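You operate a simulated robot arm through the tools that you are given. There is no shell and no other tool. Be economical: measure what you need, move in short steps, check, and stop when the job is done.

Carry out the task below with a simulated two-armed robot. There is one attempt and no reset: what you move stays moved.

TASK
Pick up the card tube that says "21" from the socket bench top with one hand, pass it to the other hand and put it on the top of the narrow cabinet.

The check looks at the end state, three seconds after you hand in, the way a careful person would. Anything else that was tipped, shoved, dropped, spilled or broken makes it a failure.

THE ROBOT
Two 6-joint arms with two-finger grippers on one trunk, on a base that drives. Base frame: it is fixed to the floor where the robot stands at the start and does not move with it; the origin is under the middle of the robot, x ahead of it, y to its left, z up. Lengths are in mm, angles in degrees, forces in N, time in s.
The left shoulder is at the start at [30, 178, 1038], the right one opposite. With the tool pointing down near the work surface each hand reaches from about 460 to 840 mm from the robot's upright axis, wherever it stands, measured 20 degrees to its own side. Places, roughly: top of the narrow cabinet (20x33 cm) [-2600, -880, 880]. Payload 2.54 kg a hand.
The tool frame of a hand sits at the grasp point between the pads (the TCP): z along the fingers, y along the line on which they close. The tips reach 30 mm beyond it. Largest opening 116 mm; the body of the gripper starts 95 mm behind the TCP.
Orientation is that of the tool frame in the base frame, as a unit quaternion [w, x, y, z]. With the fingers straight down and closing along the base's y, the tool's x points along the base's -x, its y along +y and its z along -z.

THE INTERFACE
- The arms move only by the tool jog_arm. It takes "left_increments", "right_increments" or both (then of equal length, played together; a hand with none holds still); each is a list of rows, each a list of 7 numbers: the finger opening in m, from 0 to 0.116, then the shift along the tool's x, y, z in m, then the turn, a rotation vector about the tool's x, y, z in degrees. In form: [[fingers, x, y, z, wx, wy, wz], ...]. A call has 1 to 20 rows; each row is the pose to reach, as a shift and turn from the pose commanded when the call began, along the tool's axes at that moment. Each row takes 0.2 s and may step no farther than 50 mm and 8.6 degrees from the row before; otherwise, or with a gripper value out of range, the whole call is refused. A pose out of reach is approached as far as the arm can. The call stops where the force on the tool passes 40 N (or 10 N more than at its start, if that is more) or the arm is blocked; 0.2 s more then pass. The fingers move at their own pace (about 153 mm/s each) and stop on an object; they squeeze with about 30 N. The grip force told is the motor's: it shows also when the fingers shut on nothing. Time passes only in rows, and 0.2 s behind the last, so rows that repeat a pose let the fingers close. The reply holds the time, the measured pose of the TCP, the force on the tool along the base axes, the opening and the grip force, in the units named above and with some noise, with the torque about the TCP (base axes, N m) and any sound that the robot's microphone picked up.
- Cameras (640 x 400 px; columns grow to the right, rows downward): "scene" is now at [48.7, -4.1, 1759.2]; the picture's right is [-0.05, -1.00, 0.00], its down [-0.76, 0.04, -0.65] and it looks along [0.65, -0.03, -0.76] (base axes); focal length 257 px, centre (320, 200). "left" rides on the left gripper at [69, 15, -122] in its tool frame; the picture's right is [-0.21, 0.98, 0.00], its down [-0.83, -0.18, -0.53] and it looks along [-0.52, -0.11, 0.85] (tool axes); focal length 251 px, centre (320, 200). "right" rides on the right gripper at [69, -15, -122] in its tool frame; the picture's right is [0.21, 0.98, 0.00], its down [-0.83, 0.18, -0.53] and it looks along [-0.52, 0.11, 0.85] (tool axes); focal length 251 px, centre (320, 200). There is no depth. A picture from a camera that has moved, and an enlarged one, comes with that camera's place and axes in the base frame and with its lens.
- grab_frame(camera): a new picture of that camera. It takes no simulated time.
- lift_body(by): slides the trunk up (or, below 0, down) by that many mm; the arms and the scene camera ride with it, the base frame stays. It gives what a move gives, with no picture.
- roll_base(legs): drives the robot by 1 to 6 legs, each [ahead, left, turn to the left] in mm, mm and degrees, along the robot's own axes; the way and the turn of a leg run together, so that a leg with both is an arc; at most 1500 mm and 180 degrees a leg. The arms and the cameras ride along, it lands a little off, and it stops where it bumps. It gives what a move gives.
- turn_head(pan, tilt): turns the head with the scene camera to pan (to the left, within 143 degrees either way) and tilt (down, from -29 to 69), counted from straight ahead of the robot. It gives what a move gives.
- inspect(camera, box): a new picture of the part [left, top, right, bottom] of that camera's present view, enlarged. It takes no simulated time.
- sign_off(): hands the job in; it is judged then, once.

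Go step by step. Nothing tells you exact positions but the pictures and the camera data: compare them with the known pose of the tool, close in by small moves and look again before you grip or let go. The budget is 120 turns and 88 pictures, counting those below and the enlarged ones. Unless the task says otherwise, let go and move clear before handing in, and close with one line.

The tools are called after "Emit:" as name(argument=value, ...) on one line, values as JSON. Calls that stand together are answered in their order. jog_arm: Moves the arms, as the interface text tells. Its arguments: {"type":"object","properties":{"left_increments":{"type":"array","items":{"type":"array","items":{"type":"number"}}},"right_increments":{"type":"array","items":{"type":"array","items":{"type":"number"}}}},"required":[]} The other tools are called the same way: lift_body (by) slides the trunk up or down; roll_base (legs) drives the base; turn_head (pan, tilt) turns the head that bears the scene camera; grab_frame (camera) takes a picture; inspect (camera, box) takes an enlarged picture of a part of a camera's view; sign_off () hands the job in.

At the start:

```text
clock: 0.0
left_eef_pos: [516.5, 111.0, 1145.5]
left_orientation: [0.0, 0.0, 1.0, 0.0]
left_wrist_force: [0.7, 0.7, 0.3]
left_wrist_torque: [0.0, 0.03, -0.01]
left_grip_width: 116.4
left_gripper_force: 0.1
right_eef_pos: [374.3, -291.9, 1102.3]
right_orientation: [-0.001, 0.0, 1.0, 0.0]
right_wrist_force: [-0.1, 1.2, 0.4]
right_wrist_torque: [-0.01, 0.02, 0.0]
right_grip_width: 116.1
right_gripper_force: 0.2
trunk travel left (down, up): [-250.0, 290.0]
robot x, y, heading: [2.4, -2.5, -0.2]
head pan, tilt: [-2.8, 49.2]
```

scene: 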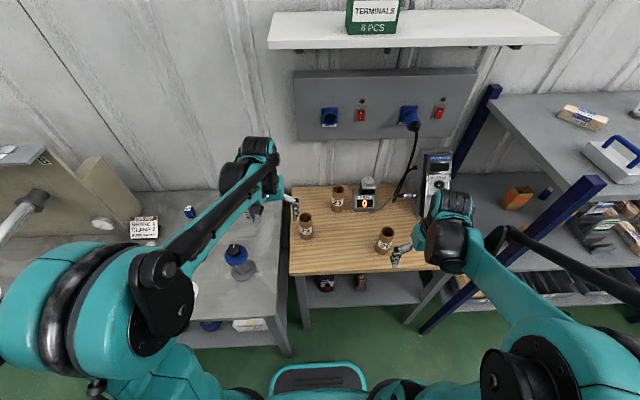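
right: 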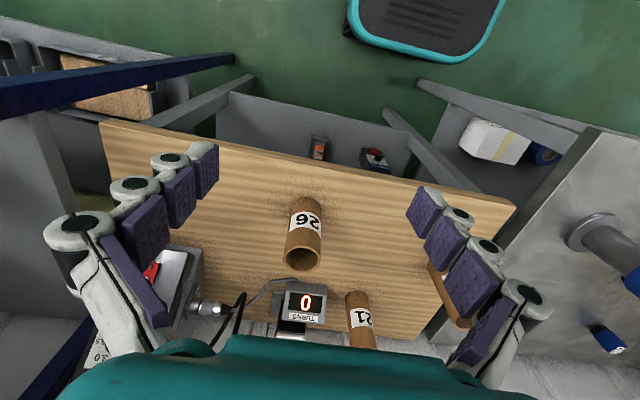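
left: 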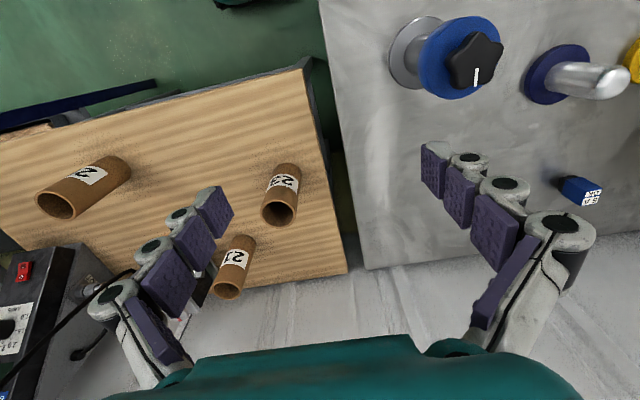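

I see three card tubes on the wooden bench; the rear-most seems to carry "21". I'll enlarge to confirm labels.

Emit:
inspect(camera="scene", box=[280, 160, 440, 260])

Emit:
inspect(camera="left", box=[160, 130, 360, 310])

```text
4.00 times, centred on (360, 210) of scene
camera zoom: at [48.7, -4.1, 1759.2], right [-0.05, -1.0, 0.0], down [-0.76, 0.04, -0.65], along [0.65, -0.03, -0.76], focal length 1027 px, centre (160, 160)
```

zoom: 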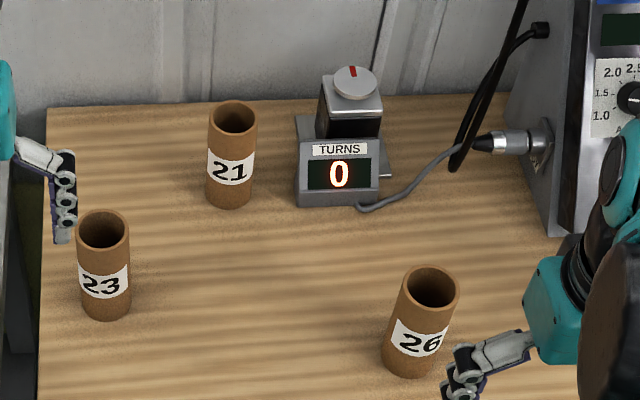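

```text
2.22 times, centred on (260, 220) of left
camera zoom: at [448.6, 126.5, 1269.1], right [0.21, 0.98, 0.0], down [0.83, -0.18, 0.53], along [0.52, -0.11, -0.85], focal length 559 px, centre (453, 156)
```

zoom: 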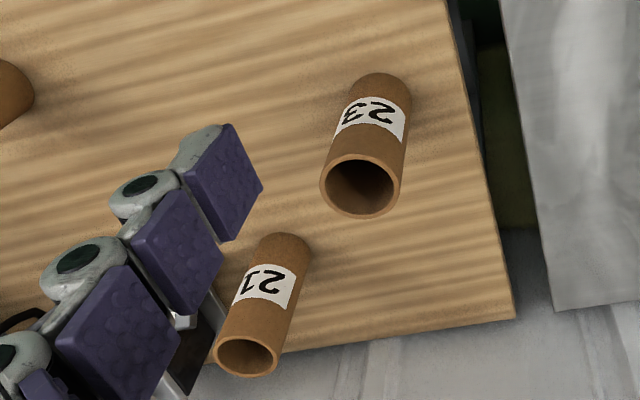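

Tube "21" is the rear one; triangulated at about x 783, y -117, spanning z 830 to 970, about 50 mm across. I'll take the right hand above it at safe height and check.

Emit:
jog_arm(right_increments=[[0.09, -0.041, 0.0175, 0, 0, 0, 0], [0.09, -0.082, 0.035, 0, 0, 0, 0], [0.09, -0.123, 0.0525, 0, 0, 0, 0], [0.09, -0.164, 0.07, 0, 0, 0, 0], [0.09, -0.205, 0.0875, 0, 0, 0, 0], [0.09, -0.246, 0.105, 0, 0, 0, 0], [0.09, -0.287, 0.1225, 0, 0, 0, 0], [0.09, -0.328, 0.14, 0, 0, 0, 0], [0.09, -0.369, 0.1575, 0, 0, 0, 0], [0.09, -0.409, 0.175, 0, 0, 0, 0], [0.09, -0.409, 0.175, 0, 0, 0, 0]])

Emit:
grab_frame(camera="right")

Emit:
grab_frame(camera="scene")

```text
clock: 2.4
left_eef_pos: [515.5, 111.5, 1145.9]
left_orientation: [0.001, 0.0, 1.0, 0.0]
left_wrist_force: [-0.8, -0.2, 0.1]
left_wrist_torque: [0.02, -0.04, 0.02]
left_grip_width: 115.9
left_gripper_force: 0.0
right_eef_pos: [781.7, -116.3, 1102.4]
right_orientation: [0.001, 0.0, 1.0, 0.0]
right_wrist_force: [-0.6, 0.8, -0.8]
right_wrist_torque: [0.03, -0.02, 0.01]
right_grip_width: 90.2
right_gripper_force: 0.1
trunk travel left (down, up): [-250.0, 290.0]
robot x, y, heading: [-3.1, -1.4, 0.1]
head pan, tilt: [-2.8, 49.2]
```

```text
82 pictures are left
camera right: at [714.6, -131.6, 1224.3], right [-0.21, 0.98, 0.0], down [0.83, 0.18, 0.53], along [0.52, 0.11, -0.84], focal length 251 px, centre (320, 200)
```

right: 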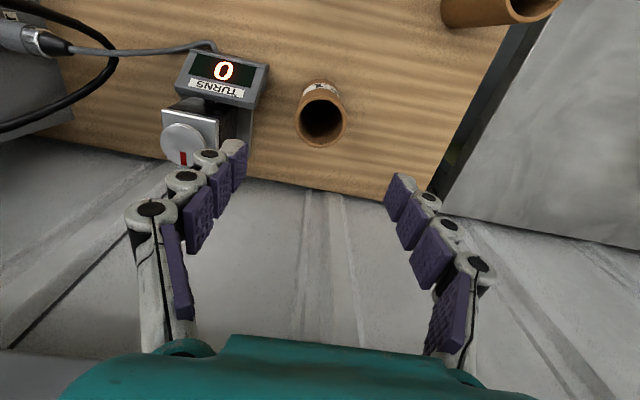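

```text
81 pictures are left
camera scene: at [46.6, -4.5, 1759.4], right [-0.05, -1.0, 0.0], down [-0.76, 0.04, -0.65], along [0.65, -0.03, -0.76], focal length 257 px, centre (320, 200)
```

scene: 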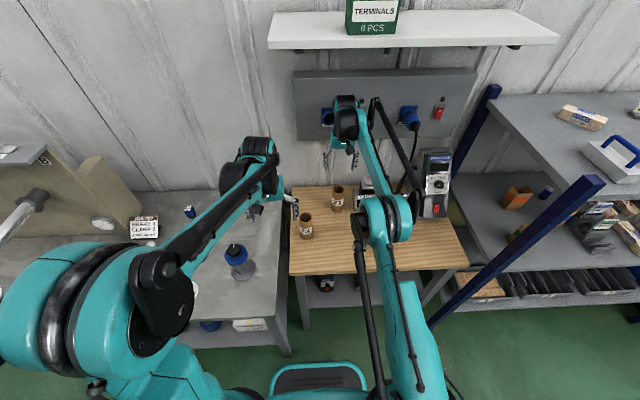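

The hand is directly over the tube (top ring estimated at [780, -117, 970]). I descend to z 945 with the opening at 80 mm.

Emit:
jog_arm(right_increments=[[0.08, 0, 0, 0.04, 0, 0, 0], [0.08, 0, 0, 0.07, 0, 0, 0], [0.08, 0, -0.001, 0.09, 0, 0, 0], [0.08, 0, -0.001, 0.11, 0, 0, 0], [0.08, 0, -0.001, 0.13, 0, 0, 0], [0.08, 0, -0.001, 0.145, 0, 0, 0], [0.08, 0, -0.001, 0.157, 0, 0, 0]])

Emit:
grab_frame(camera="right")

```text
clock: 4.0
left_eef_pos: [516.8, 112.5, 1145.3]
left_orientation: [0.0, 0.0, 1.0, 0.0]
left_wrist_force: [-0.3, -0.4, 0.3]
left_wrist_torque: [-0.01, 0.0, -0.01]
left_grip_width: 116.2
left_gripper_force: 0.1
right_eef_pos: [782.0, -118.0, 942.6]
right_orientation: [0.0, 0.0, 1.0, 0.0]
right_wrist_force: [0.3, -0.1, 0.0]
right_wrist_torque: [-0.04, 0.04, -0.02]
right_grip_width: 80.0
right_gripper_force: 0.0
trunk travel left (down, up): [-250.0, 290.0]
robot x, y, heading: [-3.6, -1.1, -0.2]
head pan, tilt: [-2.8, 49.2]
```

```text
80 pictures are left
camera right: at [715.9, -132.4, 1065.6], right [-0.21, 0.98, 0.0], down [0.83, 0.18, 0.53], along [0.52, 0.11, -0.85], focal length 251 px, centre (320, 200)
```

right: 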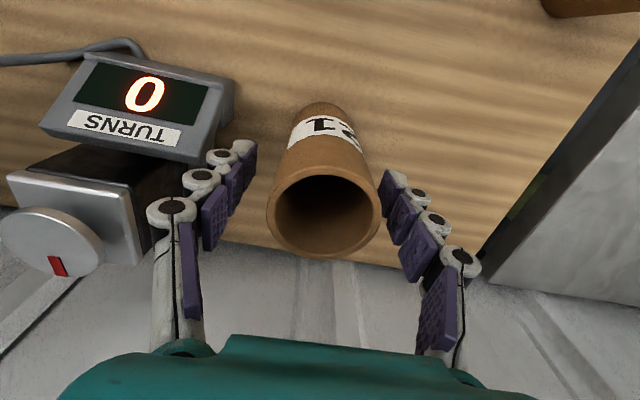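

The tube sits between the pads, top at about z 968, centred. Closing the fingers now.

Emit:
jog_arm(right_increments=[[0.06, 0, 0, 0, 0, 0, 0], [0.045, 0, 0, 0, 0, 0, 0], [0.045, 0, 0, 0, 0, 0, 0], [0.045, 0, 0, 0, 0, 0, 0]])

Emit:
inspect(camera="right", box=[160, 50, 480, 350])

```text
clock: 5.0
left_eef_pos: [516.8, 112.8, 1145.2]
left_orientation: [0.0, 0.0, 1.0, -0.001]
left_wrist_force: [-0.2, -0.2, -0.4]
left_wrist_torque: [-0.01, -0.01, 0.0]
left_grip_width: 116.1
left_gripper_force: 0.0
right_eef_pos: [782.9, -118.3, 943.6]
right_orientation: [0.0, 0.0, 1.0, 0.0]
right_wrist_force: [0.2, 0.9, 0.8]
right_wrist_torque: [0.01, 0.01, 0.04]
right_grip_width: 50.6
right_gripper_force: 29.7
trunk travel left (down, up): [-250.0, 290.0]
robot x, y, heading: [-1.7, -1.3, -0.2]
head pan, tilt: [-2.8, 49.2]
```

```text
1.33 times, centred on (320, 200) of right
camera zoom: at [715.7, -132.3, 1065.9], right [-0.21, 0.98, 0.0], down [0.83, 0.18, 0.53], along [0.52, 0.11, -0.85], focal length 335 px, centre (320, 200)
```

zoom: 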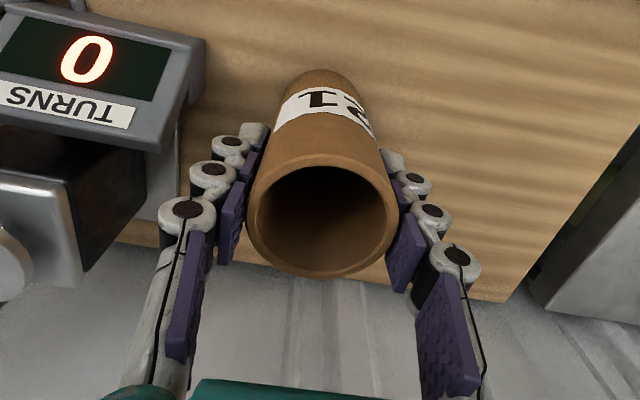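

Gripped at 50.6 mm with 30 N. Lifting straight up.

Emit:
jog_arm(right_increments=[[0.045, 0, 0, -0.02, 0, 0, 0], [0.045, 0, 0, -0.05, 0, 0, 0], [0.045, 0, 0, -0.08, 0, 0, 0], [0.045, 0, 0, -0.11, 0, 0, 0], [0.045, 0, 0, -0.14, 0, 0, 0], [0.045, 0, 0, -0.17, 0, 0, 0], [0.045, 0, 0, -0.2, 0, 0, 0]])

Emit:
grab_frame(camera="right")

Emit:
grab_frame(camera="scene")

```text
clock: 6.6
left_eef_pos: [517.5, 112.6, 1145.7]
left_orientation: [0.0, 0.0, 1.0, 0.0]
left_wrist_force: [0.2, -0.4, -0.4]
left_wrist_torque: [-0.03, 0.04, 0.0]
left_grip_width: 116.1
left_gripper_force: 0.1
right_eef_pos: [782.3, -117.7, 1134.1]
right_orientation: [0.0, 0.001, 1.0, 0.001]
right_wrist_force: [0.6, 0.0, -1.6]
right_wrist_torque: [0.03, 0.0, 0.0]
right_grip_width: 50.6
right_gripper_force: 29.8
right hand out of reach, approached as far as the arm can: row 7
trunk travel left (down, up): [-250.0, 290.0]
robot x, y, heading: [-1.2, 0.8, -0.3]
head pan, tilt: [-2.8, 49.2]
```

```text
78 pictures are left
camera right: at [716.3, -132.2, 1256.6], right [-0.21, 0.98, 0.0], down [0.83, 0.18, 0.53], along [0.52, 0.11, -0.85], focal length 251 px, centre (320, 200)
```

right: 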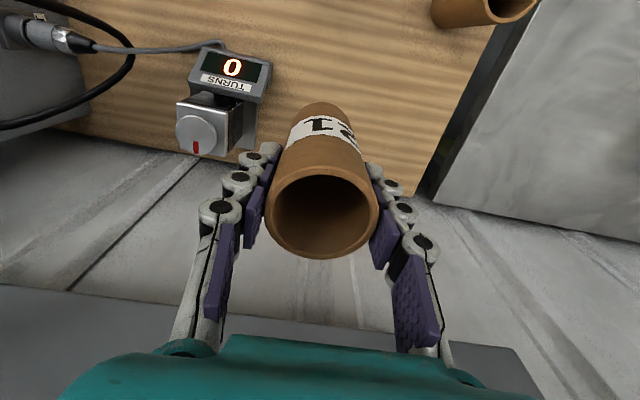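

```text
77 pictures are left
camera scene: at [49.2, -4.1, 1759.2], right [-0.05, -1.0, 0.0], down [-0.76, 0.04, -0.65], along [0.65, -0.03, -0.76], focal length 257 px, centre (320, 200)
```

scene: 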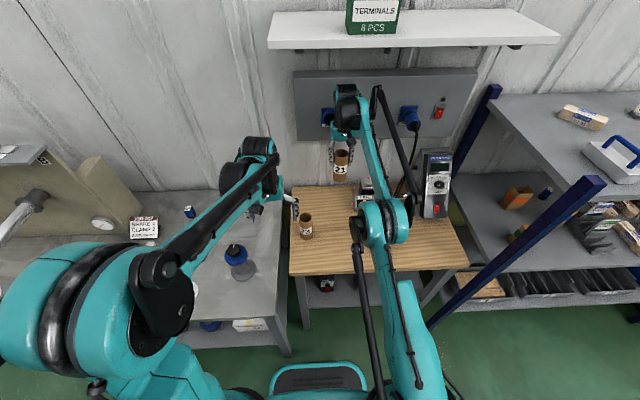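

The tube hangs cleanly in the right hand. I draw the hand back toward the robot, then look around behind for driving.

Emit:
jog_arm(right_increments=[[0.045, 0.04, -0.005, 0, 0, 0, 0], [0.045, 0.08, -0.01, 0, 0, 0, 0], [0.045, 0.12, -0.015, 0, 0, 0, 0], [0.045, 0.16, -0.02, 0, 0, 0, 0], [0.045, 0.2, -0.025, 0, 0, 0, 0], [0.045, 0.24, -0.03, 0, 0, 0, 0], [0.045, 0.28, -0.035, 0, 0, 0, 0], [0.045, 0.32, -0.04, 0, 0, 0, 0]])

Emit:
turn_head(pan=140, tilt=25)

Emit:
grab_frame(camera="scene")

Emit:
turn_head(pan=-140, tilt=25)

Emit:
grab_frame(camera="scene")

```text
clock: 8.4
left_eef_pos: [514.6, 112.6, 1146.8]
left_orientation: [0.001, 0.0, 1.0, 0.0]
left_wrist_force: [-0.7, 0.0, 0.3]
left_wrist_torque: [0.0, -0.07, 0.02]
left_grip_width: 115.9
left_gripper_force: 0.1
right_eef_pos: [461.3, -155.8, 1134.1]
right_orientation: [0.001, 0.0, 1.0, 0.0]
right_wrist_force: [0.0, 0.3, -0.4]
right_wrist_torque: [0.01, -0.05, 0.03]
right_grip_width: 50.7
right_gripper_force: 30.0
trunk travel left (down, up): [-250.0, 290.0]
robot x, y, heading: [-0.4, -4.9, -0.0]
head pan, tilt: [-2.8, 49.2]
```

```text
clock: 10.7
left_eef_pos: [516.6, 111.1, 1146.3]
left_orientation: [0.0, 0.0, 1.0, 0.001]
left_wrist_force: [0.1, 0.4, -0.3]
left_wrist_torque: [0.03, -0.01, 0.01]
left_grip_width: 115.9
left_gripper_force: 0.2
right_eef_pos: [463.5, -158.0, 1133.8]
right_orientation: [0.0, 0.0, 1.0, 0.0]
right_wrist_force: [0.0, -0.4, -1.0]
right_wrist_torque: [-0.04, 0.02, -0.06]
right_grip_width: 50.6
right_gripper_force: 30.3
trunk travel left (down, up): [-250.0, 290.0]
robot x, y, heading: [-0.6, 1.3, -0.4]
head pan, tilt: [140.0, 25.0]
```

```text
76 pictures are left
camera scene: at [-99.4, 58.9, 1795.7], right [0.64, 0.77, 0.0], down [0.32, -0.27, -0.91], along [-0.69, 0.58, -0.42], focal length 257 px, centre (320, 200)
```

scene: 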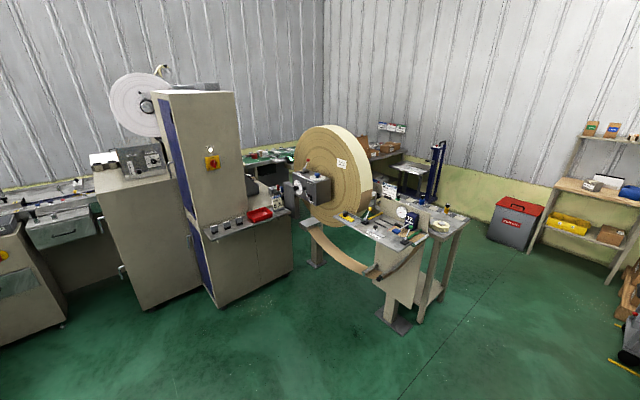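

```text
clock: 14.5
left_eef_pos: [518.0, 112.8, 1144.9]
left_orientation: [0.0, 0.0, 1.0, 0.0]
left_wrist_force: [-0.3, 0.2, 0.2]
left_wrist_torque: [-0.03, -0.02, 0.03]
left_grip_width: 116.2
left_gripper_force: 0.1
right_eef_pos: [463.6, -155.8, 1133.5]
right_orientation: [0.0, 0.0, 1.0, 0.0]
right_wrist_force: [0.2, -0.1, -0.8]
right_wrist_torque: [0.0, -0.03, 0.0]
right_grip_width: 50.8
right_gripper_force: 30.2
trunk travel left (down, up): [-250.0, 290.0]
robot x, y, heading: [-0.2, 0.9, 0.1]
head pan, tilt: [-140.0, 25.0]
```

```text
75 pictures are left
camera scene: at [-99.4, -59.6, 1795.7], right [-0.64, 0.77, 0.0], down [0.32, 0.27, -0.91], along [-0.69, -0.58, -0.42], focal length 257 px, centre (320, 200)
```

scene: 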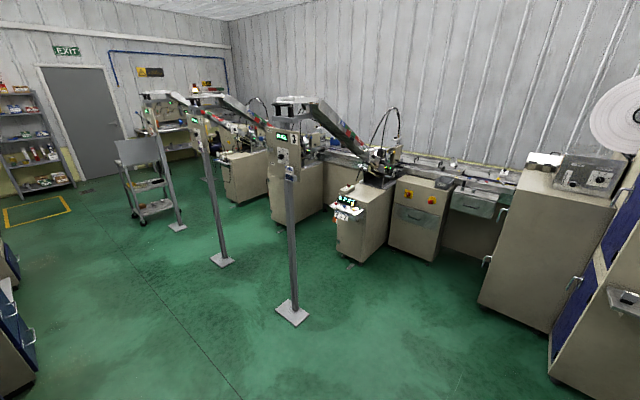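

The target at [-2600, -880] projects to about (416, 181): the cabinet with the orange/red buttons. I enlarge it.

Emit:
inspect(camera="scene", box=[320, 130, 520, 270])

```text
2.86 times, centred on (420, 200) of scene
camera zoom: at [-99.4, -59.6, 1795.7], right [-0.64, 0.77, 0.0], down [0.32, 0.27, -0.91], along [-0.69, -0.58, -0.42], focal length 733 px, centre (34, 200)
```

zoom: 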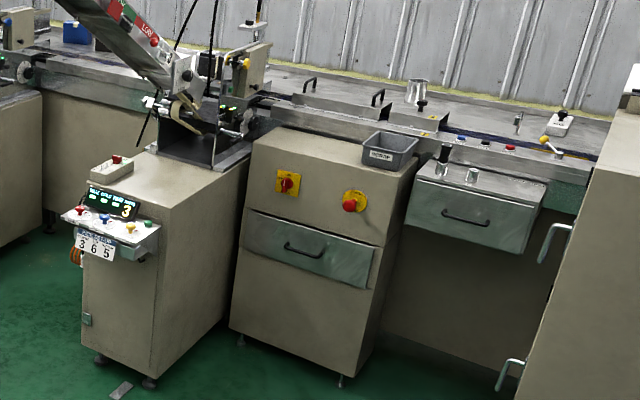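

The target is the beige cabinet with the two buttons and a grey bin on its right side. First I back away from the bench into open floor for the handover.

Emit:
roll_base(legs=[[-700, 0, 0]])

Emit:
turn_head(pan=0, tilt=50)

Emit:
grab_frame(camera="scene")

```text
clock: 18.3
left_eef_pos: [-171.4, 114.6, 1145.2]
left_orientation: [-0.001, -0.004, 1.0, 0.0]
left_wrist_force: [-0.5, 1.0, 0.2]
left_wrist_torque: [-0.01, 0.01, -0.01]
left_grip_width: 115.9
left_gripper_force: 0.1
right_eef_pos: [-222.2, -157.5, 1132.6]
right_orientation: [0.0, -0.003, 1.0, 0.0]
right_wrist_force: [0.3, -0.1, -0.4]
right_wrist_torque: [-0.01, -0.04, -0.01]
right_grip_width: 50.5
right_gripper_force: 29.8
trunk travel left (down, up): [-250.0, 290.0]
robot x, y, heading: [-683.1, -1.8, 0.3]
head pan, tilt: [-140.0, 25.0]
```

```text
clock: 20.5
left_eef_pos: [-170.8, 114.3, 1145.2]
left_orientation: [0.0, -0.004, 1.0, 0.001]
left_wrist_force: [0.2, 0.0, 0.1]
left_wrist_torque: [-0.02, -0.04, -0.01]
left_grip_width: 116.2
left_gripper_force: 0.1
right_eef_pos: [-221.7, -155.8, 1132.8]
right_orientation: [0.0, -0.004, 1.0, 0.0]
right_wrist_force: [-0.5, -0.2, -0.5]
right_wrist_torque: [-0.01, 0.02, 0.03]
right_grip_width: 50.3
right_gripper_force: 29.8
trunk travel left (down, up): [-250.0, 290.0]
robot x, y, heading: [-689.6, -3.9, 0.6]
head pan, tilt: [0.0, 50.0]
```

```text
73 pictures are left
camera scene: at [-638.7, -2.9, 1758.2], right [0.01, -1.0, 0.0], down [-0.77, -0.01, -0.64], along [0.64, 0.01, -0.77], focal length 257 px, centre (320, 200)
```

scene: 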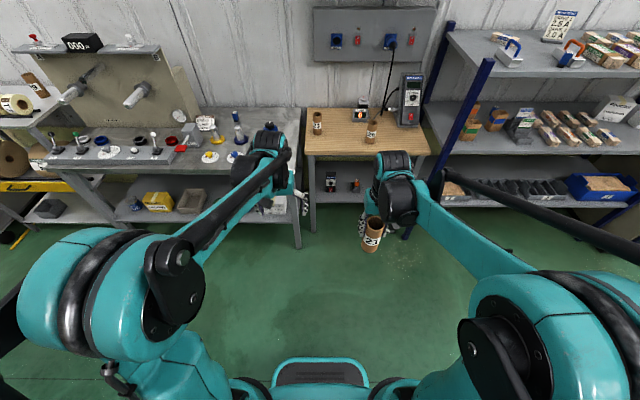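

Tube 21 is held upright at right. For the handover I'll turn the left hand to point forward-right and 35° down (so it can grip the tube low from the left), starting with a turn in place slightly back.

Emit:
jog_arm(left_increments=[[0.1, 0.01, 0.001, -0.004, 2.396, -5.784, 4.603], [0.1, 0.02, 0.002, -0.008, 4.791, -11.569, 9.207], [0.1, 0.03, 0.003, -0.012, 7.187, -17.353, 13.81], [0.1, 0.04, 0.004, -0.016, 9.582, -23.138, 18.413], [0.1, 0.05, 0.006, -0.02, 11.978, -28.922, 23.017], [0.1, 0.06, 0.007, -0.024, 14.373, -34.707, 27.62], [0.1, 0.07, 0.008, -0.028, 16.769, -40.491, 32.223], [0.1, 0.08, 0.009, -0.032, 19.164, -46.276, 36.827], [0.1, 0.09, 0.01, -0.035, 21.56, -52.06, 41.43]])

Emit:
grab_frame(camera="scene")

```text
clock: 22.5
left_eef_pos: [-259.4, 124.5, 1180.2]
left_orientation: [0.428, 0.337, 0.82, -0.175]
left_wrist_force: [-0.7, -0.8, -0.1]
left_wrist_torque: [-0.02, 0.02, -0.01]
left_grip_width: 99.8
left_gripper_force: 0.0
right_eef_pos: [-221.5, -154.9, 1132.7]
right_orientation: [0.0, -0.005, 1.0, 0.001]
right_wrist_force: [-0.5, 0.8, -0.7]
right_wrist_torque: [-0.04, 0.03, 0.0]
right_grip_width: 50.5
right_gripper_force: 30.2
trunk travel left (down, up): [-250.0, 290.0]
robot x, y, heading: [-686.5, -4.7, 0.3]
head pan, tilt: [0.0, 50.0]
```

```text
72 pictures are left
camera scene: at [-638.5, -2.4, 1758.2], right [0.01, -1.0, 0.0], down [-0.77, -0.01, -0.64], along [0.64, 0.01, -0.77], focal length 257 px, centre (320, 200)
```

scene: 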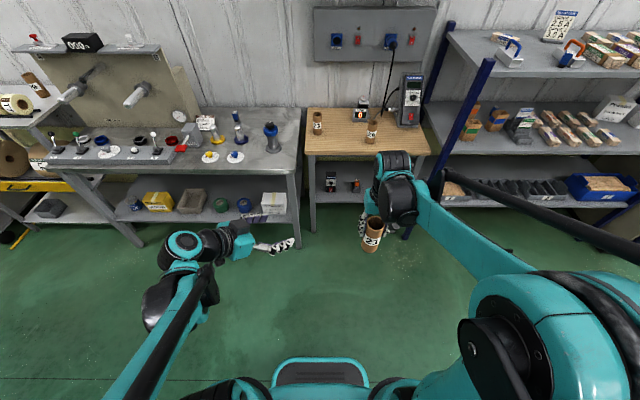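

The left hand points as planned. Now I bring the right hand with the tube to the handover spot, turning 45° about the vertical.

Emit:
jog_arm(right_increments=[[0.045, -0.015, 0.019, 0, 0, 0, 7.5], [0.045, -0.031, 0.039, 0, 0, 0, 15], [0.045, -0.046, 0.058, 0, 0, 0, 22.5], [0.045, -0.061, 0.077, 0, 0, 0, 30], [0.045, -0.077, 0.097, 0, 0, 0, 37.5], [0.045, -0.092, 0.116, 0, 0, 0, 45]])

Emit:
grab_frame(camera="scene")

Emit:
grab_frame(camera="left")

```text
clock: 23.9
left_eef_pos: [-261.6, 123.8, 1180.9]
left_orientation: [0.428, 0.336, 0.821, -0.176]
left_wrist_force: [0.2, 0.4, 0.4]
left_wrist_torque: [0.01, 0.01, -0.01]
left_grip_width: 99.9
left_gripper_force: 0.1
right_eef_pos: [-129.2, -36.2, 1132.1]
right_orientation: [0.0, 0.379, 0.925, -0.001]
right_wrist_force: [0.3, 0.6, -0.5]
right_wrist_torque: [-0.02, 0.01, -0.03]
right_grip_width: 50.7
right_gripper_force: 30.1
trunk travel left (down, up): [-250.0, 290.0]
robot x, y, heading: [-687.5, -0.5, 0.6]
head pan, tilt: [0.0, 50.0]
```

```text
71 pictures are left
camera scene: at [-637.8, -1.9, 1758.1], right [0.01, -1.0, 0.0], down [-0.77, -0.01, -0.64], along [0.64, 0.01, -0.77], focal length 257 px, centre (320, 200)
```

scene: 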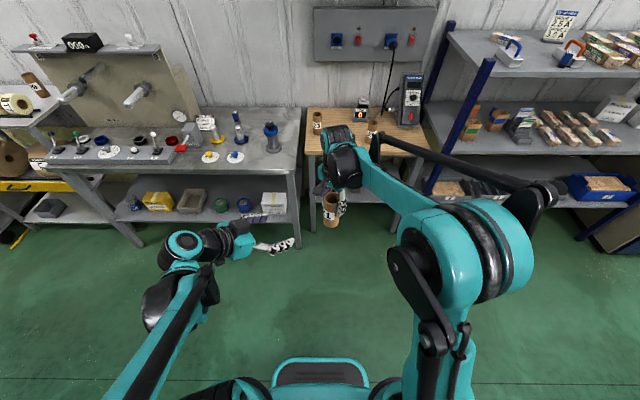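

```text
70 pictures are left
camera left: at [-348.1, 231.7, 1195.3], right [0.77, 0.61, 0.18], down [-0.1, -0.15, 0.98], along [0.63, -0.78, -0.06], focal length 251 px, centre (320, 200)
```

left: 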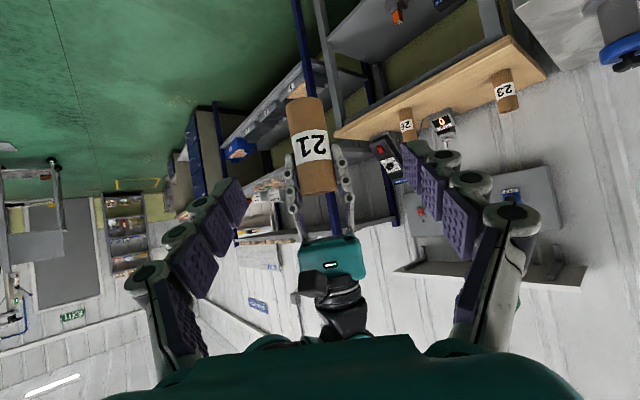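

The left camera sees the tube squarely; bottom about z 1026, top about 1160. I align the left hand and go most of the way in, then look.

Emit:
jog_arm(left_increments=[[0.1, -0.012, -0.011, 0.03, 0, 0, 0], [0.1, -0.0235, -0.0218, 0.06, 0, 0, 0], [0.1, -0.0235, -0.0218, 0.1, 0, 0, 0], [0.1, -0.0235, -0.0218, 0.14, 0, 0, 0], [0.1, -0.0235, -0.0218, 0.165, 0, 0, 0]])

Emit:
grab_frame(camera="left")

Emit:
grab_frame(camera="right")

Emit:
grab_frame(camera="scene")

```text
clock: 25.1
left_eef_pos: [-170.5, 2.8, 1103.8]
left_orientation: [0.427, 0.336, 0.821, -0.175]
left_wrist_force: [0.0, 0.2, -0.6]
left_wrist_torque: [-0.01, -0.01, -0.03]
left_grip_width: 100.1
left_gripper_force: 0.1
right_eef_pos: [-130.4, -38.6, 1132.3]
right_orientation: [0.0, 0.378, 0.926, -0.001]
right_wrist_force: [0.4, 0.0, -1.2]
right_wrist_torque: [0.0, 0.03, -0.02]
right_grip_width: 50.6
right_gripper_force: 30.2
trunk travel left (down, up): [-250.0, 290.0]
robot x, y, heading: [-687.3, -1.8, 0.5]
head pan, tilt: [0.0, 50.0]
```

```text
69 pictures are left
camera left: at [-258.7, 110.1, 1119.5], right [0.77, 0.61, 0.18], down [-0.1, -0.16, 0.98], along [0.63, -0.78, -0.06], focal length 251 px, centre (320, 200)
```

left: 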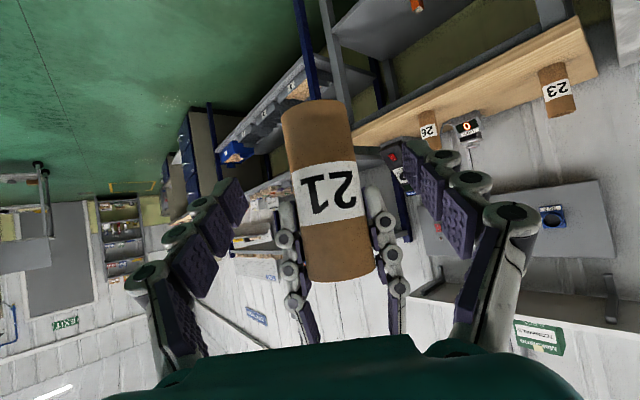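

```text
68 pictures are left
camera right: at [-188.0, -0.4, 1254.5], right [0.53, 0.85, 0.0], down [0.72, -0.45, 0.53], along [0.45, -0.28, -0.85], focal length 251 px, centre (320, 200)
```

right: 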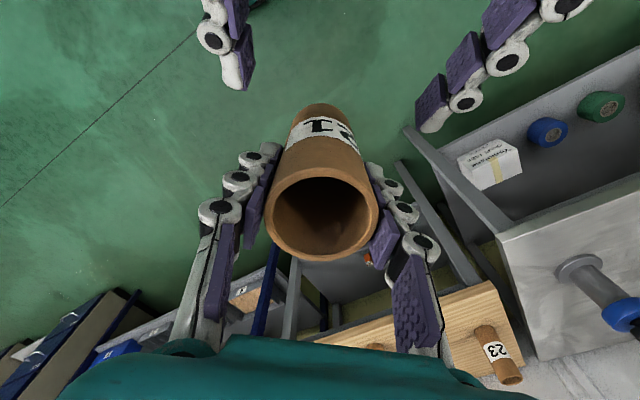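

```text
67 pictures are left
camera scene: at [-637.8, -3.1, 1758.1], right [0.01, -1.0, 0.0], down [-0.77, -0.01, -0.64], along [0.64, 0.01, -0.77], focal length 257 px, centre (320, 200)
```

scene: 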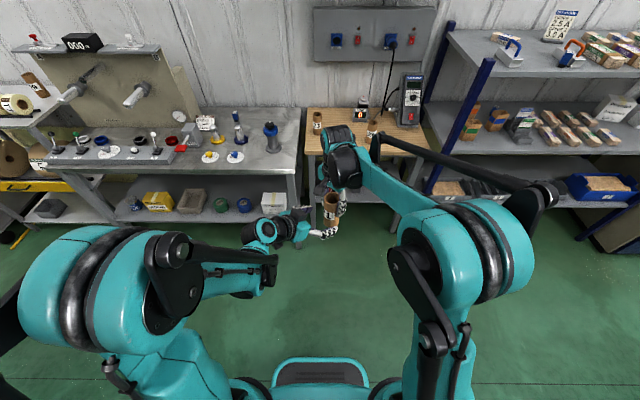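

Fingers straddle the tube line, right hand's fingers stay above. Going in the last 68 mm and then closing the left fingers gently.

Emit:
jog_arm(left_increments=[[0.1, -0.001, 0, 0.025, 0, 0, 0], [0.09, -0.002, -0.0005, 0.05, 0, 0, 0], [0.085, -0.0027, -0.0006, 0.068, 0, 0, 0], [0.085, -0.0027, -0.0006, 0.068, 0, 0, 0]])

Emit:
grab_frame(camera="left")

Emit:
grab_frame(camera="right")

```text
clock: 26.1
left_eef_pos: [-130.5, -37.9, 1068.6]
left_orientation: [0.427, 0.336, 0.821, -0.175]
left_wrist_force: [0.1, -1.0, 1.3]
left_wrist_torque: [-0.01, 0.0, -0.02]
left_grip_width: 84.7
left_gripper_force: 0.1
right_eef_pos: [-130.5, -38.3, 1131.8]
right_orientation: [0.0, 0.379, 0.926, 0.001]
right_wrist_force: [0.1, 0.3, -0.9]
right_wrist_torque: [-0.02, -0.03, 0.01]
right_grip_width: 50.7
right_gripper_force: 29.8
trunk travel left (down, up): [-250.0, 290.0]
robot x, y, heading: [-687.3, -0.5, 0.5]
head pan, tilt: [0.0, 50.0]
```

```text
66 pictures are left
camera left: at [-218.1, 70.7, 1083.1], right [0.77, 0.61, 0.18], down [-0.1, -0.15, 0.98], along [0.63, -0.78, -0.06], focal length 251 px, centre (320, 200)
```

left: 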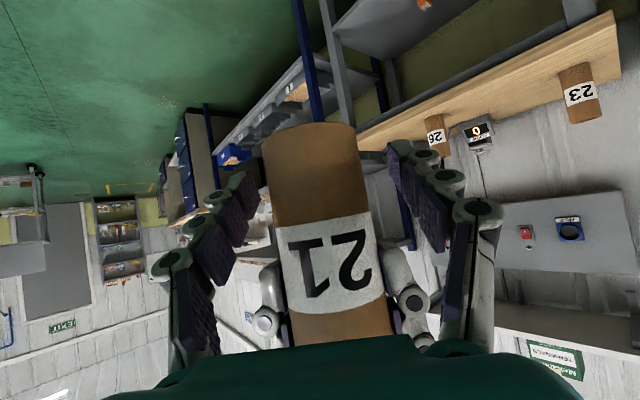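

```text
65 pictures are left
camera right: at [-189.1, 0.0, 1254.9], right [0.53, 0.85, 0.0], down [0.72, -0.45, 0.53], along [0.45, -0.28, -0.85], focal length 251 px, centre (320, 200)
```

right: 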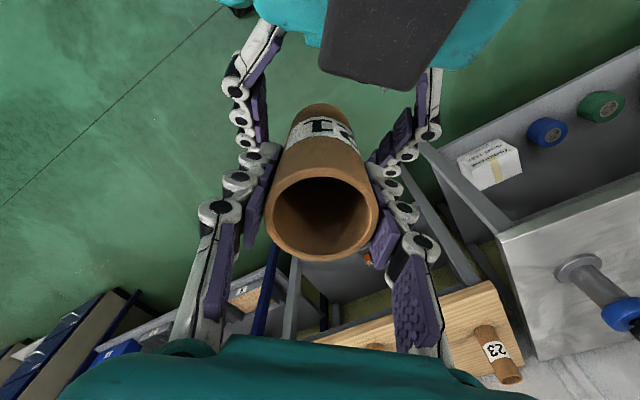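

Aligned with the tube between the left pads, fingers below the right ones. Closing the left hand.

Emit:
jog_arm(left_increments=[[0.07, 0, 0, 0, 0, 0, 0], [0.055, 0, 0, 0, 0, 0, 0], [0.045, 0, 0, 0, 0, 0, 0], [0.045, 0, 0, 0, 0, 0, 0], [0.045, 0, 0, 0, 0, 0, 0]])

Emit:
grab_frame(camera="right")

```text
clock: 27.3
left_eef_pos: [-129.3, -37.5, 1067.6]
left_orientation: [0.428, 0.336, 0.821, -0.176]
left_wrist_force: [-9.2, -5.1, 4.3]
left_wrist_torque: [0.05, -0.1, 0.02]
left_grip_width: 49.7
left_gripper_force: 30.1
right_eef_pos: [-130.5, -38.1, 1132.0]
right_orientation: [0.001, 0.38, 0.925, 0.0]
right_wrist_force: [9.8, 5.1, -5.5]
right_wrist_torque: [0.3, -0.48, -0.03]
right_grip_width: 50.6
right_gripper_force: 30.7
trunk travel left (down, up): [-250.0, 290.0]
robot x, y, heading: [-686.4, -1.3, 0.5]
head pan, tilt: [0.0, 50.0]
```

```text
64 pictures are left
camera right: at [-188.4, -0.1, 1254.6], right [0.53, 0.85, 0.0], down [0.72, -0.45, 0.53], along [0.45, -0.28, -0.85], focal length 251 px, centre (320, 200)
```

right: 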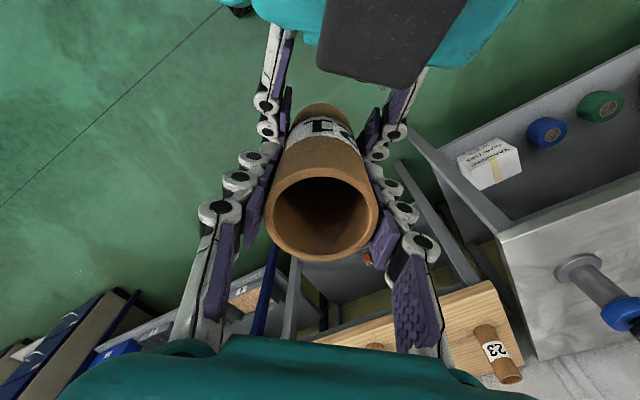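

Both hands hold the tube (left 49.7 mm, 30 N). Releasing the right and lifting it straight up.

Emit:
jog_arm(right_increments=[[0.06, 0, 0, 0, 0, 0, 0], [0.075, 0, 0, 0, 0, 0, 0], [0.08, 0, 0, 0, 0, 0, 0], [0.08, 0, 0, -0.02, 0, 0, 0], [0.08, 0, 0, -0.05, 0, 0, 0], [0.08, 0, 0, -0.08, 0, 0, 0], [0.08, 0, 0, -0.11, 0, 0, 0], [0.08, 0, 0, -0.13, 0, 0, 0]])

Emit:
grab_frame(camera="right")

Emit:
grab_frame(camera="left")

```text
clock: 29.1
left_eef_pos: [-129.5, -38.8, 1068.0]
left_orientation: [0.428, 0.335, 0.821, -0.175]
left_wrist_force: [-0.2, 0.0, 0.0]
left_wrist_torque: [0.0, -0.03, -0.04]
left_grip_width: 49.8
left_gripper_force: 29.8
right_eef_pos: [-131.2, -40.4, 1264.3]
right_orientation: [0.0, 0.378, 0.926, 0.0]
right_wrist_force: [0.4, -0.5, 0.4]
right_wrist_torque: [0.0, 0.02, 0.0]
right_grip_width: 80.1
right_gripper_force: 0.1
trunk travel left (down, up): [-250.0, 290.0]
robot x, y, heading: [-688.2, -1.0, 0.5]
head pan, tilt: [0.0, 50.0]
```

```text
63 pictures are left
camera right: at [-189.6, -1.6, 1386.5], right [0.53, 0.85, 0.0], down [0.72, -0.45, 0.53], along [0.45, -0.28, -0.85], focal length 251 px, centre (320, 200)
```

right: 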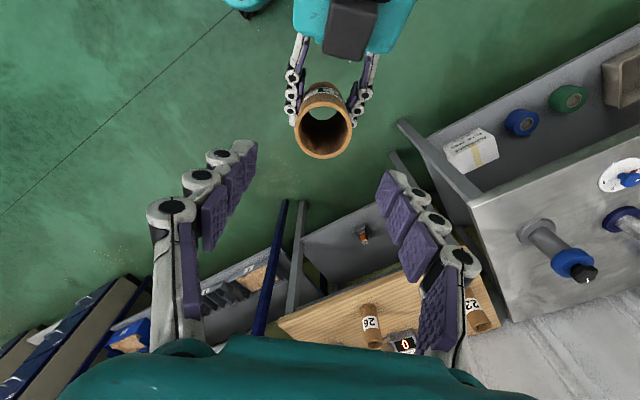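

```text
62 pictures are left
camera left: at [-217.9, 70.8, 1083.2], right [0.77, 0.61, 0.18], down [-0.1, -0.15, 0.98], along [0.63, -0.78, -0.06], focal length 251 px, centre (320, 200)
```

left: 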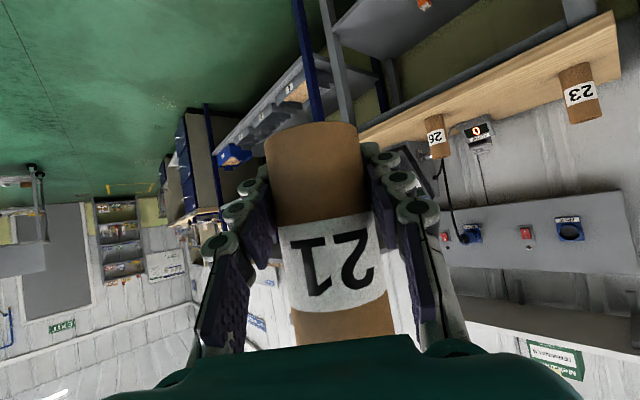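

The handover worked; left holds the tube firmly. I tuck the right hand away to the right, then turn the robot around.

Emit:
jog_arm(right_increments=[[0.08, -0.009, -0.037, 0, 0, 0, -5.6], [0.08, -0.018, -0.074, 0, 0, 0, -11.2], [0.08, -0.026, -0.111, 0.01, 0, 0, -16.9], [0.08, -0.035, -0.148, 0.03, 0, 0, -22.5], [0.08, -0.044, -0.185, 0.05, 0, 0, -28], [0.08, -0.053, -0.222, 0.07, 0, 0, -33.7], [0.08, -0.061, -0.259, 0.09, 0, 0, -39.3], [0.08, -0.07, -0.296, 0.1, 0, 0, -45]])

Emit:
roll_base(legs=[[0, 0, 180]])

Emit:
turn_head(pan=0, tilt=30)

Emit:
grab_frame(camera="scene")

```text
clock: 30.9
left_eef_pos: [-130.6, -36.3, 1067.0]
left_orientation: [0.428, 0.336, 0.821, -0.175]
left_wrist_force: [-0.5, -0.7, -0.1]
left_wrist_torque: [0.02, 0.01, 0.02]
left_grip_width: 49.8
left_gripper_force: 29.8
right_eef_pos: [-289.9, -300.5, 1163.2]
right_orientation: [0.0, -0.004, 1.0, 0.0]
right_wrist_force: [-0.4, -0.3, -0.4]
right_wrist_torque: [-0.03, 0.02, 0.01]
right_grip_width: 79.9
right_gripper_force: 0.1
trunk travel left (down, up): [-250.0, 290.0]
robot x, y, heading: [-689.2, -0.2, 0.3]
head pan, tilt: [0.0, 50.0]
```

```text
clock: 38.7
left_eef_pos: [-1245.2, 21.1, 1067.9]
left_orientation: [-0.171, 0.824, -0.329, -0.429]
left_wrist_force: [-0.5, 0.1, 0.5]
left_wrist_torque: [0.01, -0.01, -0.01]
left_grip_width: 49.5
left_gripper_force: 29.9
right_eef_pos: [-1090.7, 286.5, 1161.1]
right_orientation: [0.0, 1.0, 0.013, 0.0]
right_wrist_force: [0.2, 0.5, -0.1]
right_wrist_torque: [0.01, -0.06, 0.0]
right_grip_width: 80.2
right_gripper_force: 0.0
trunk travel left (down, up): [-250.0, 290.0]
robot x, y, heading: [-683.4, -4.6, -178.5]
head pan, tilt: [0.0, 50.0]
```

```text
clock: 39.5
left_eef_pos: [-1244.0, 21.3, 1069.2]
left_orientation: [-0.172, 0.823, -0.329, -0.429]
left_wrist_force: [-0.3, -1.4, -0.4]
left_wrist_torque: [-0.03, 0.01, 0.03]
left_grip_width: 49.6
left_gripper_force: 29.9
right_eef_pos: [-1089.3, 287.0, 1162.0]
right_orientation: [0.0, 1.0, 0.013, -0.001]
right_wrist_force: [-0.2, 0.8, 0.9]
right_wrist_torque: [-0.03, 0.0, -0.02]
right_grip_width: 80.0
right_gripper_force: 0.1
trunk travel left (down, up): [-250.0, 290.0]
robot x, y, heading: [-688.4, -4.3, -178.7]
head pan, tilt: [0.0, 30.0]
```

```text
61 pictures are left
camera scene: at [-746.8, -4.8, 1787.6], right [-0.03, 1.0, 0.0], down [0.5, 0.01, -0.87], along [-0.87, -0.02, -0.5], focal length 257 px, centre (320, 200)
```

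scene: 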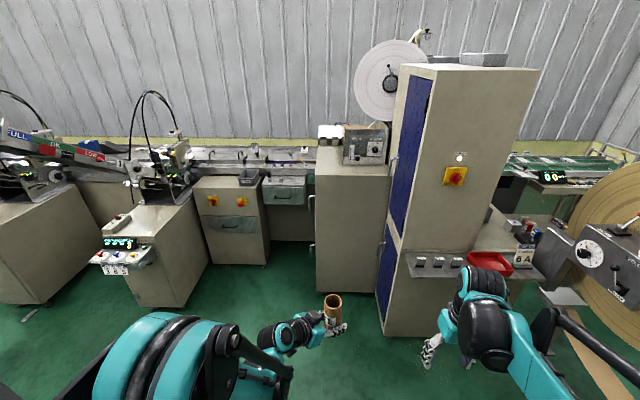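

The robot faces the production line; the target cabinet projects to about (219, 182), the button cabinet. Zooming in on it.

Emit:
inspect(camera="scene", box=[160, 150, 320, 250])

```text
4.00 times, centred on (240, 200) of scene
camera zoom: at [-746.8, -4.8, 1787.6], right [-0.03, 1.0, 0.0], down [0.5, 0.01, -0.87], along [-0.87, -0.02, -0.5], focal length 1027 px, centre (640, 200)
```

zoom: 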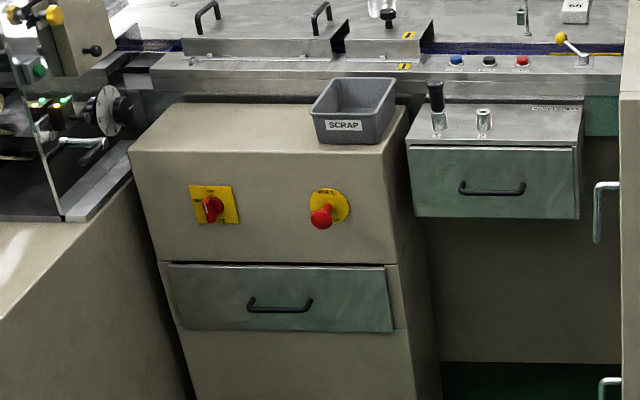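

The cabinet top (z about 880) runs x -2490…-2700, y -1030…-530, with the SCRAP bin on its right; the free left part centres on about (-2595, -885). I turn the left hand to point straight ahead, keeping the tube upright, then drive nearer.

Emit:
jog_arm(left_increments=[[0.045, 0.0091, 0.0308, -0.0129, -6.15, 0, -4.29], [0.045, 0.0182, 0.0615, -0.0259, -12.3, 0, -8.58], [0.045, 0.0273, 0.0923, -0.0388, -18.45, 0, -12.87], [0.045, 0.0364, 0.123, -0.0517, -24.6, 0, -17.16], [0.045, 0.0455, 0.1538, -0.0647, -30.75, 0, -21.45], [0.045, 0.0546, 0.1845, -0.0776, -36.9, 0, -25.74]])

Emit:
roll_base(legs=[[0, 700, -1.3], [900, 0, 0]])

Emit:
grab_frame(camera="scene")

Emit:
grab_frame(camera="left")

```text
clock: 41.0
left_eef_pos: [-1303.7, -178.9, 1068.5]
left_orientation: [0.007, 0.887, 0.012, -0.462]
left_wrist_force: [-0.9, -0.5, 0.2]
left_wrist_torque: [-0.02, 0.02, -0.01]
left_grip_width: 49.5
left_gripper_force: 30.4
right_eef_pos: [-1090.7, 285.9, 1162.8]
right_orientation: [0.0, 1.0, 0.013, 0.0]
right_wrist_force: [-0.1, -0.1, 0.4]
right_wrist_torque: [0.04, -0.01, -0.02]
right_grip_width: 80.1
right_gripper_force: 0.1
trunk travel left (down, up): [-250.0, 290.0]
robot x, y, heading: [-687.4, -0.1, -178.2]
head pan, tilt: [0.0, 30.0]
```

```text
clock: 49.2
left_eef_pos: [-2210.9, -872.9, 1067.7]
left_orientation: [0.001, 0.887, 0.0, -0.462]
left_wrist_force: [-0.3, 0.1, -0.4]
left_wrist_torque: [0.04, -0.03, -0.02]
left_grip_width: 49.7
left_gripper_force: 30.4
right_eef_pos: [-1986.1, -413.5, 1162.8]
right_orientation: [0.0, 1.0, 0.001, 0.0]
right_wrist_force: [-0.5, 0.6, -0.4]
right_wrist_torque: [0.04, -0.01, -0.01]
right_grip_width: 80.0
right_gripper_force: 0.1
trunk travel left (down, up): [-250.0, 290.0]
robot x, y, heading: [-1591.8, -711.8, -180.1]
head pan, tilt: [0.0, 30.0]
```

```text
59 pictures are left
camera scene: at [-1649.7, -714.0, 1787.7], right [0.0, 1.0, 0.0], down [0.5, 0.0, -0.87], along [-0.87, 0.0, -0.5], focal length 257 px, centre (320, 200)
```

scene: 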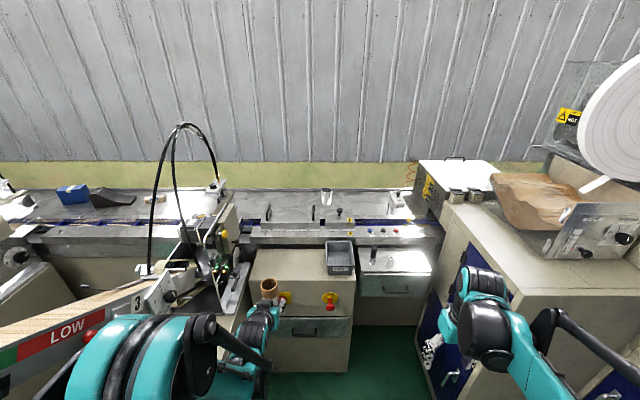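

```text
58 pictures are left
camera left: at [-2070.0, -888.7, 1083.3], right [-0.12, -0.98, 0.18], down [-0.04, 0.18, 0.98], along [-0.99, 0.11, -0.06], focal length 251 px, centre (320, 200)
```

left: 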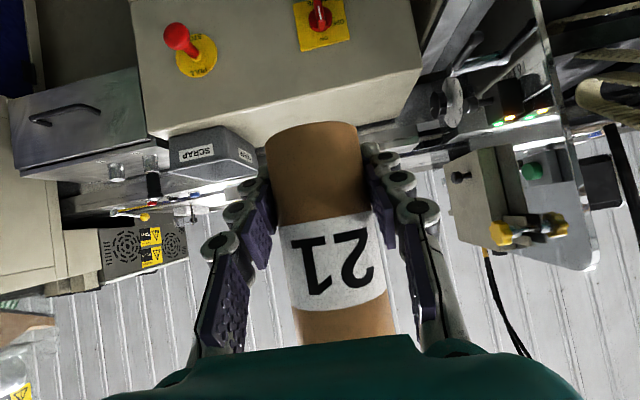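

The cabinet is ahead; a feed chute runs along my left. I check its clearance to the left arm before advancing.

Emit:
turn_head(pan=60, tilt=40)

Emit:
grab_frame(camera="scene")

Emit:
turn_head(pan=20, tilt=45)

Emit:
grab_frame(camera="scene")

```text
clock: 50.5
left_eef_pos: [-2209.9, -873.0, 1067.9]
left_orientation: [0.0, 0.887, 0.0, -0.462]
left_wrist_force: [0.0, -0.7, -0.6]
left_wrist_torque: [-0.02, -0.01, -0.01]
left_grip_width: 49.8
left_gripper_force: 29.9
right_eef_pos: [-1985.6, -413.4, 1162.6]
right_orientation: [0.0, 1.0, 0.001, 0.0]
right_wrist_force: [0.2, 0.0, -0.2]
right_wrist_torque: [-0.01, 0.01, -0.02]
right_grip_width: 79.8
right_gripper_force: 0.0
trunk travel left (down, up): [-250.0, 290.0]
robot x, y, heading: [-1589.9, -712.3, -180.0]
head pan, tilt: [60.0, 40.0]
```

```text
57 pictures are left
camera scene: at [-1601.2, -787.6, 1772.4], right [-0.87, 0.5, 0.0], down [0.32, 0.56, -0.77], along [-0.38, -0.66, -0.64], focal length 257 px, centre (320, 200)
```

scene: 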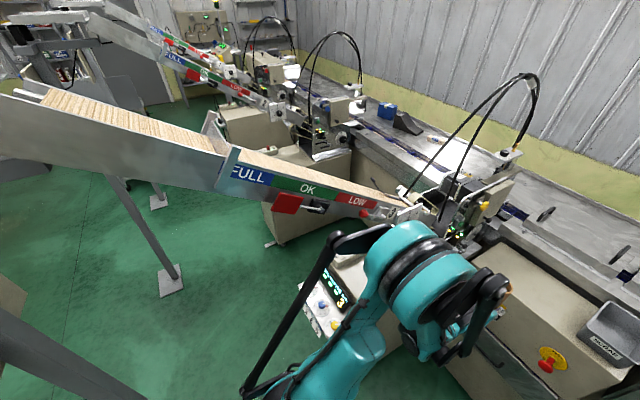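

```text
clock: 51.6
left_eef_pos: [-2209.3, -872.4, 1067.9]
left_orientation: [0.001, 0.887, 0.0, -0.461]
left_wrist_force: [0.3, 0.2, 0.1]
left_wrist_torque: [-0.01, 0.0, -0.02]
left_grip_width: 49.6
left_gripper_force: 30.1
right_eef_pos: [-1986.0, -414.3, 1162.4]
right_orientation: [-0.001, 1.0, 0.001, 0.0]
right_wrist_force: [0.3, 0.4, -0.3]
right_wrist_torque: [-0.02, 0.02, 0.04]
right_grip_width: 79.8
right_gripper_force: 0.0
trunk travel left (down, up): [-250.0, 290.0]
robot x, y, heading: [-1587.7, -710.8, -179.9]
head pan, tilt: [20.0, 45.0]
```

```text
56 pictures are left
camera scene: at [-1635.1, -741.9, 1765.1], right [-0.34, 0.94, 0.0], down [0.66, 0.24, -0.71], along [-0.66, -0.24, -0.71], focal length 257 px, centre (320, 200)
```

scene: 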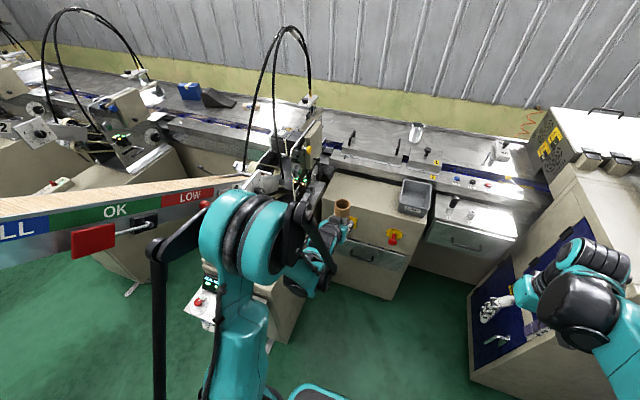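

The chute is at about y -1240, and my folded left elbow comes close to it if I drive on. I'll extend the left arm forward instead, which slims it, and check.

Emit:
jog_arm(left_increments=[[0.045, -0.023, 0, 0.0328, 0, 0, 0], [0.045, -0.0459, 0, 0.0655, 0, 0, 0], [0.045, -0.0689, 0, 0.0983, 0, 0, 0], [0.045, -0.0918, 0, 0.131, 0, 0, 0], [0.045, -0.1148, 0, 0.1638, 0, 0, 0]])

Emit:
grab_frame(camera="scene")

```text
clock: 52.8
left_eef_pos: [-2410.2, -872.4, 1070.5]
left_orientation: [0.0, 0.887, -0.001, -0.463]
left_wrist_force: [-0.6, 0.1, -0.6]
left_wrist_torque: [0.01, 0.02, -0.02]
left_grip_width: 49.5
left_gripper_force: 30.1
right_eef_pos: [-1986.9, -413.4, 1161.3]
right_orientation: [0.0, 1.0, 0.002, 0.001]
right_wrist_force: [-0.4, -0.5, -0.1]
right_wrist_torque: [-0.02, -0.05, 0.02]
right_grip_width: 79.9
right_gripper_force: 0.1
trunk travel left (down, up): [-250.0, 290.0]
robot x, y, heading: [-1590.1, -716.5, -179.6]
head pan, tilt: [20.0, 45.0]
```

```text
55 pictures are left
camera scene: at [-1636.9, -741.9, 1765.0], right [-0.34, 0.94, 0.0], down [0.67, 0.24, -0.71], along [-0.66, -0.24, -0.71], focal length 257 px, centre (320, 200)
```

scene: 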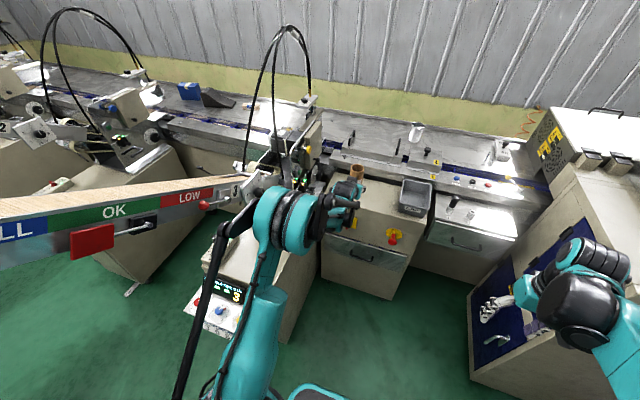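

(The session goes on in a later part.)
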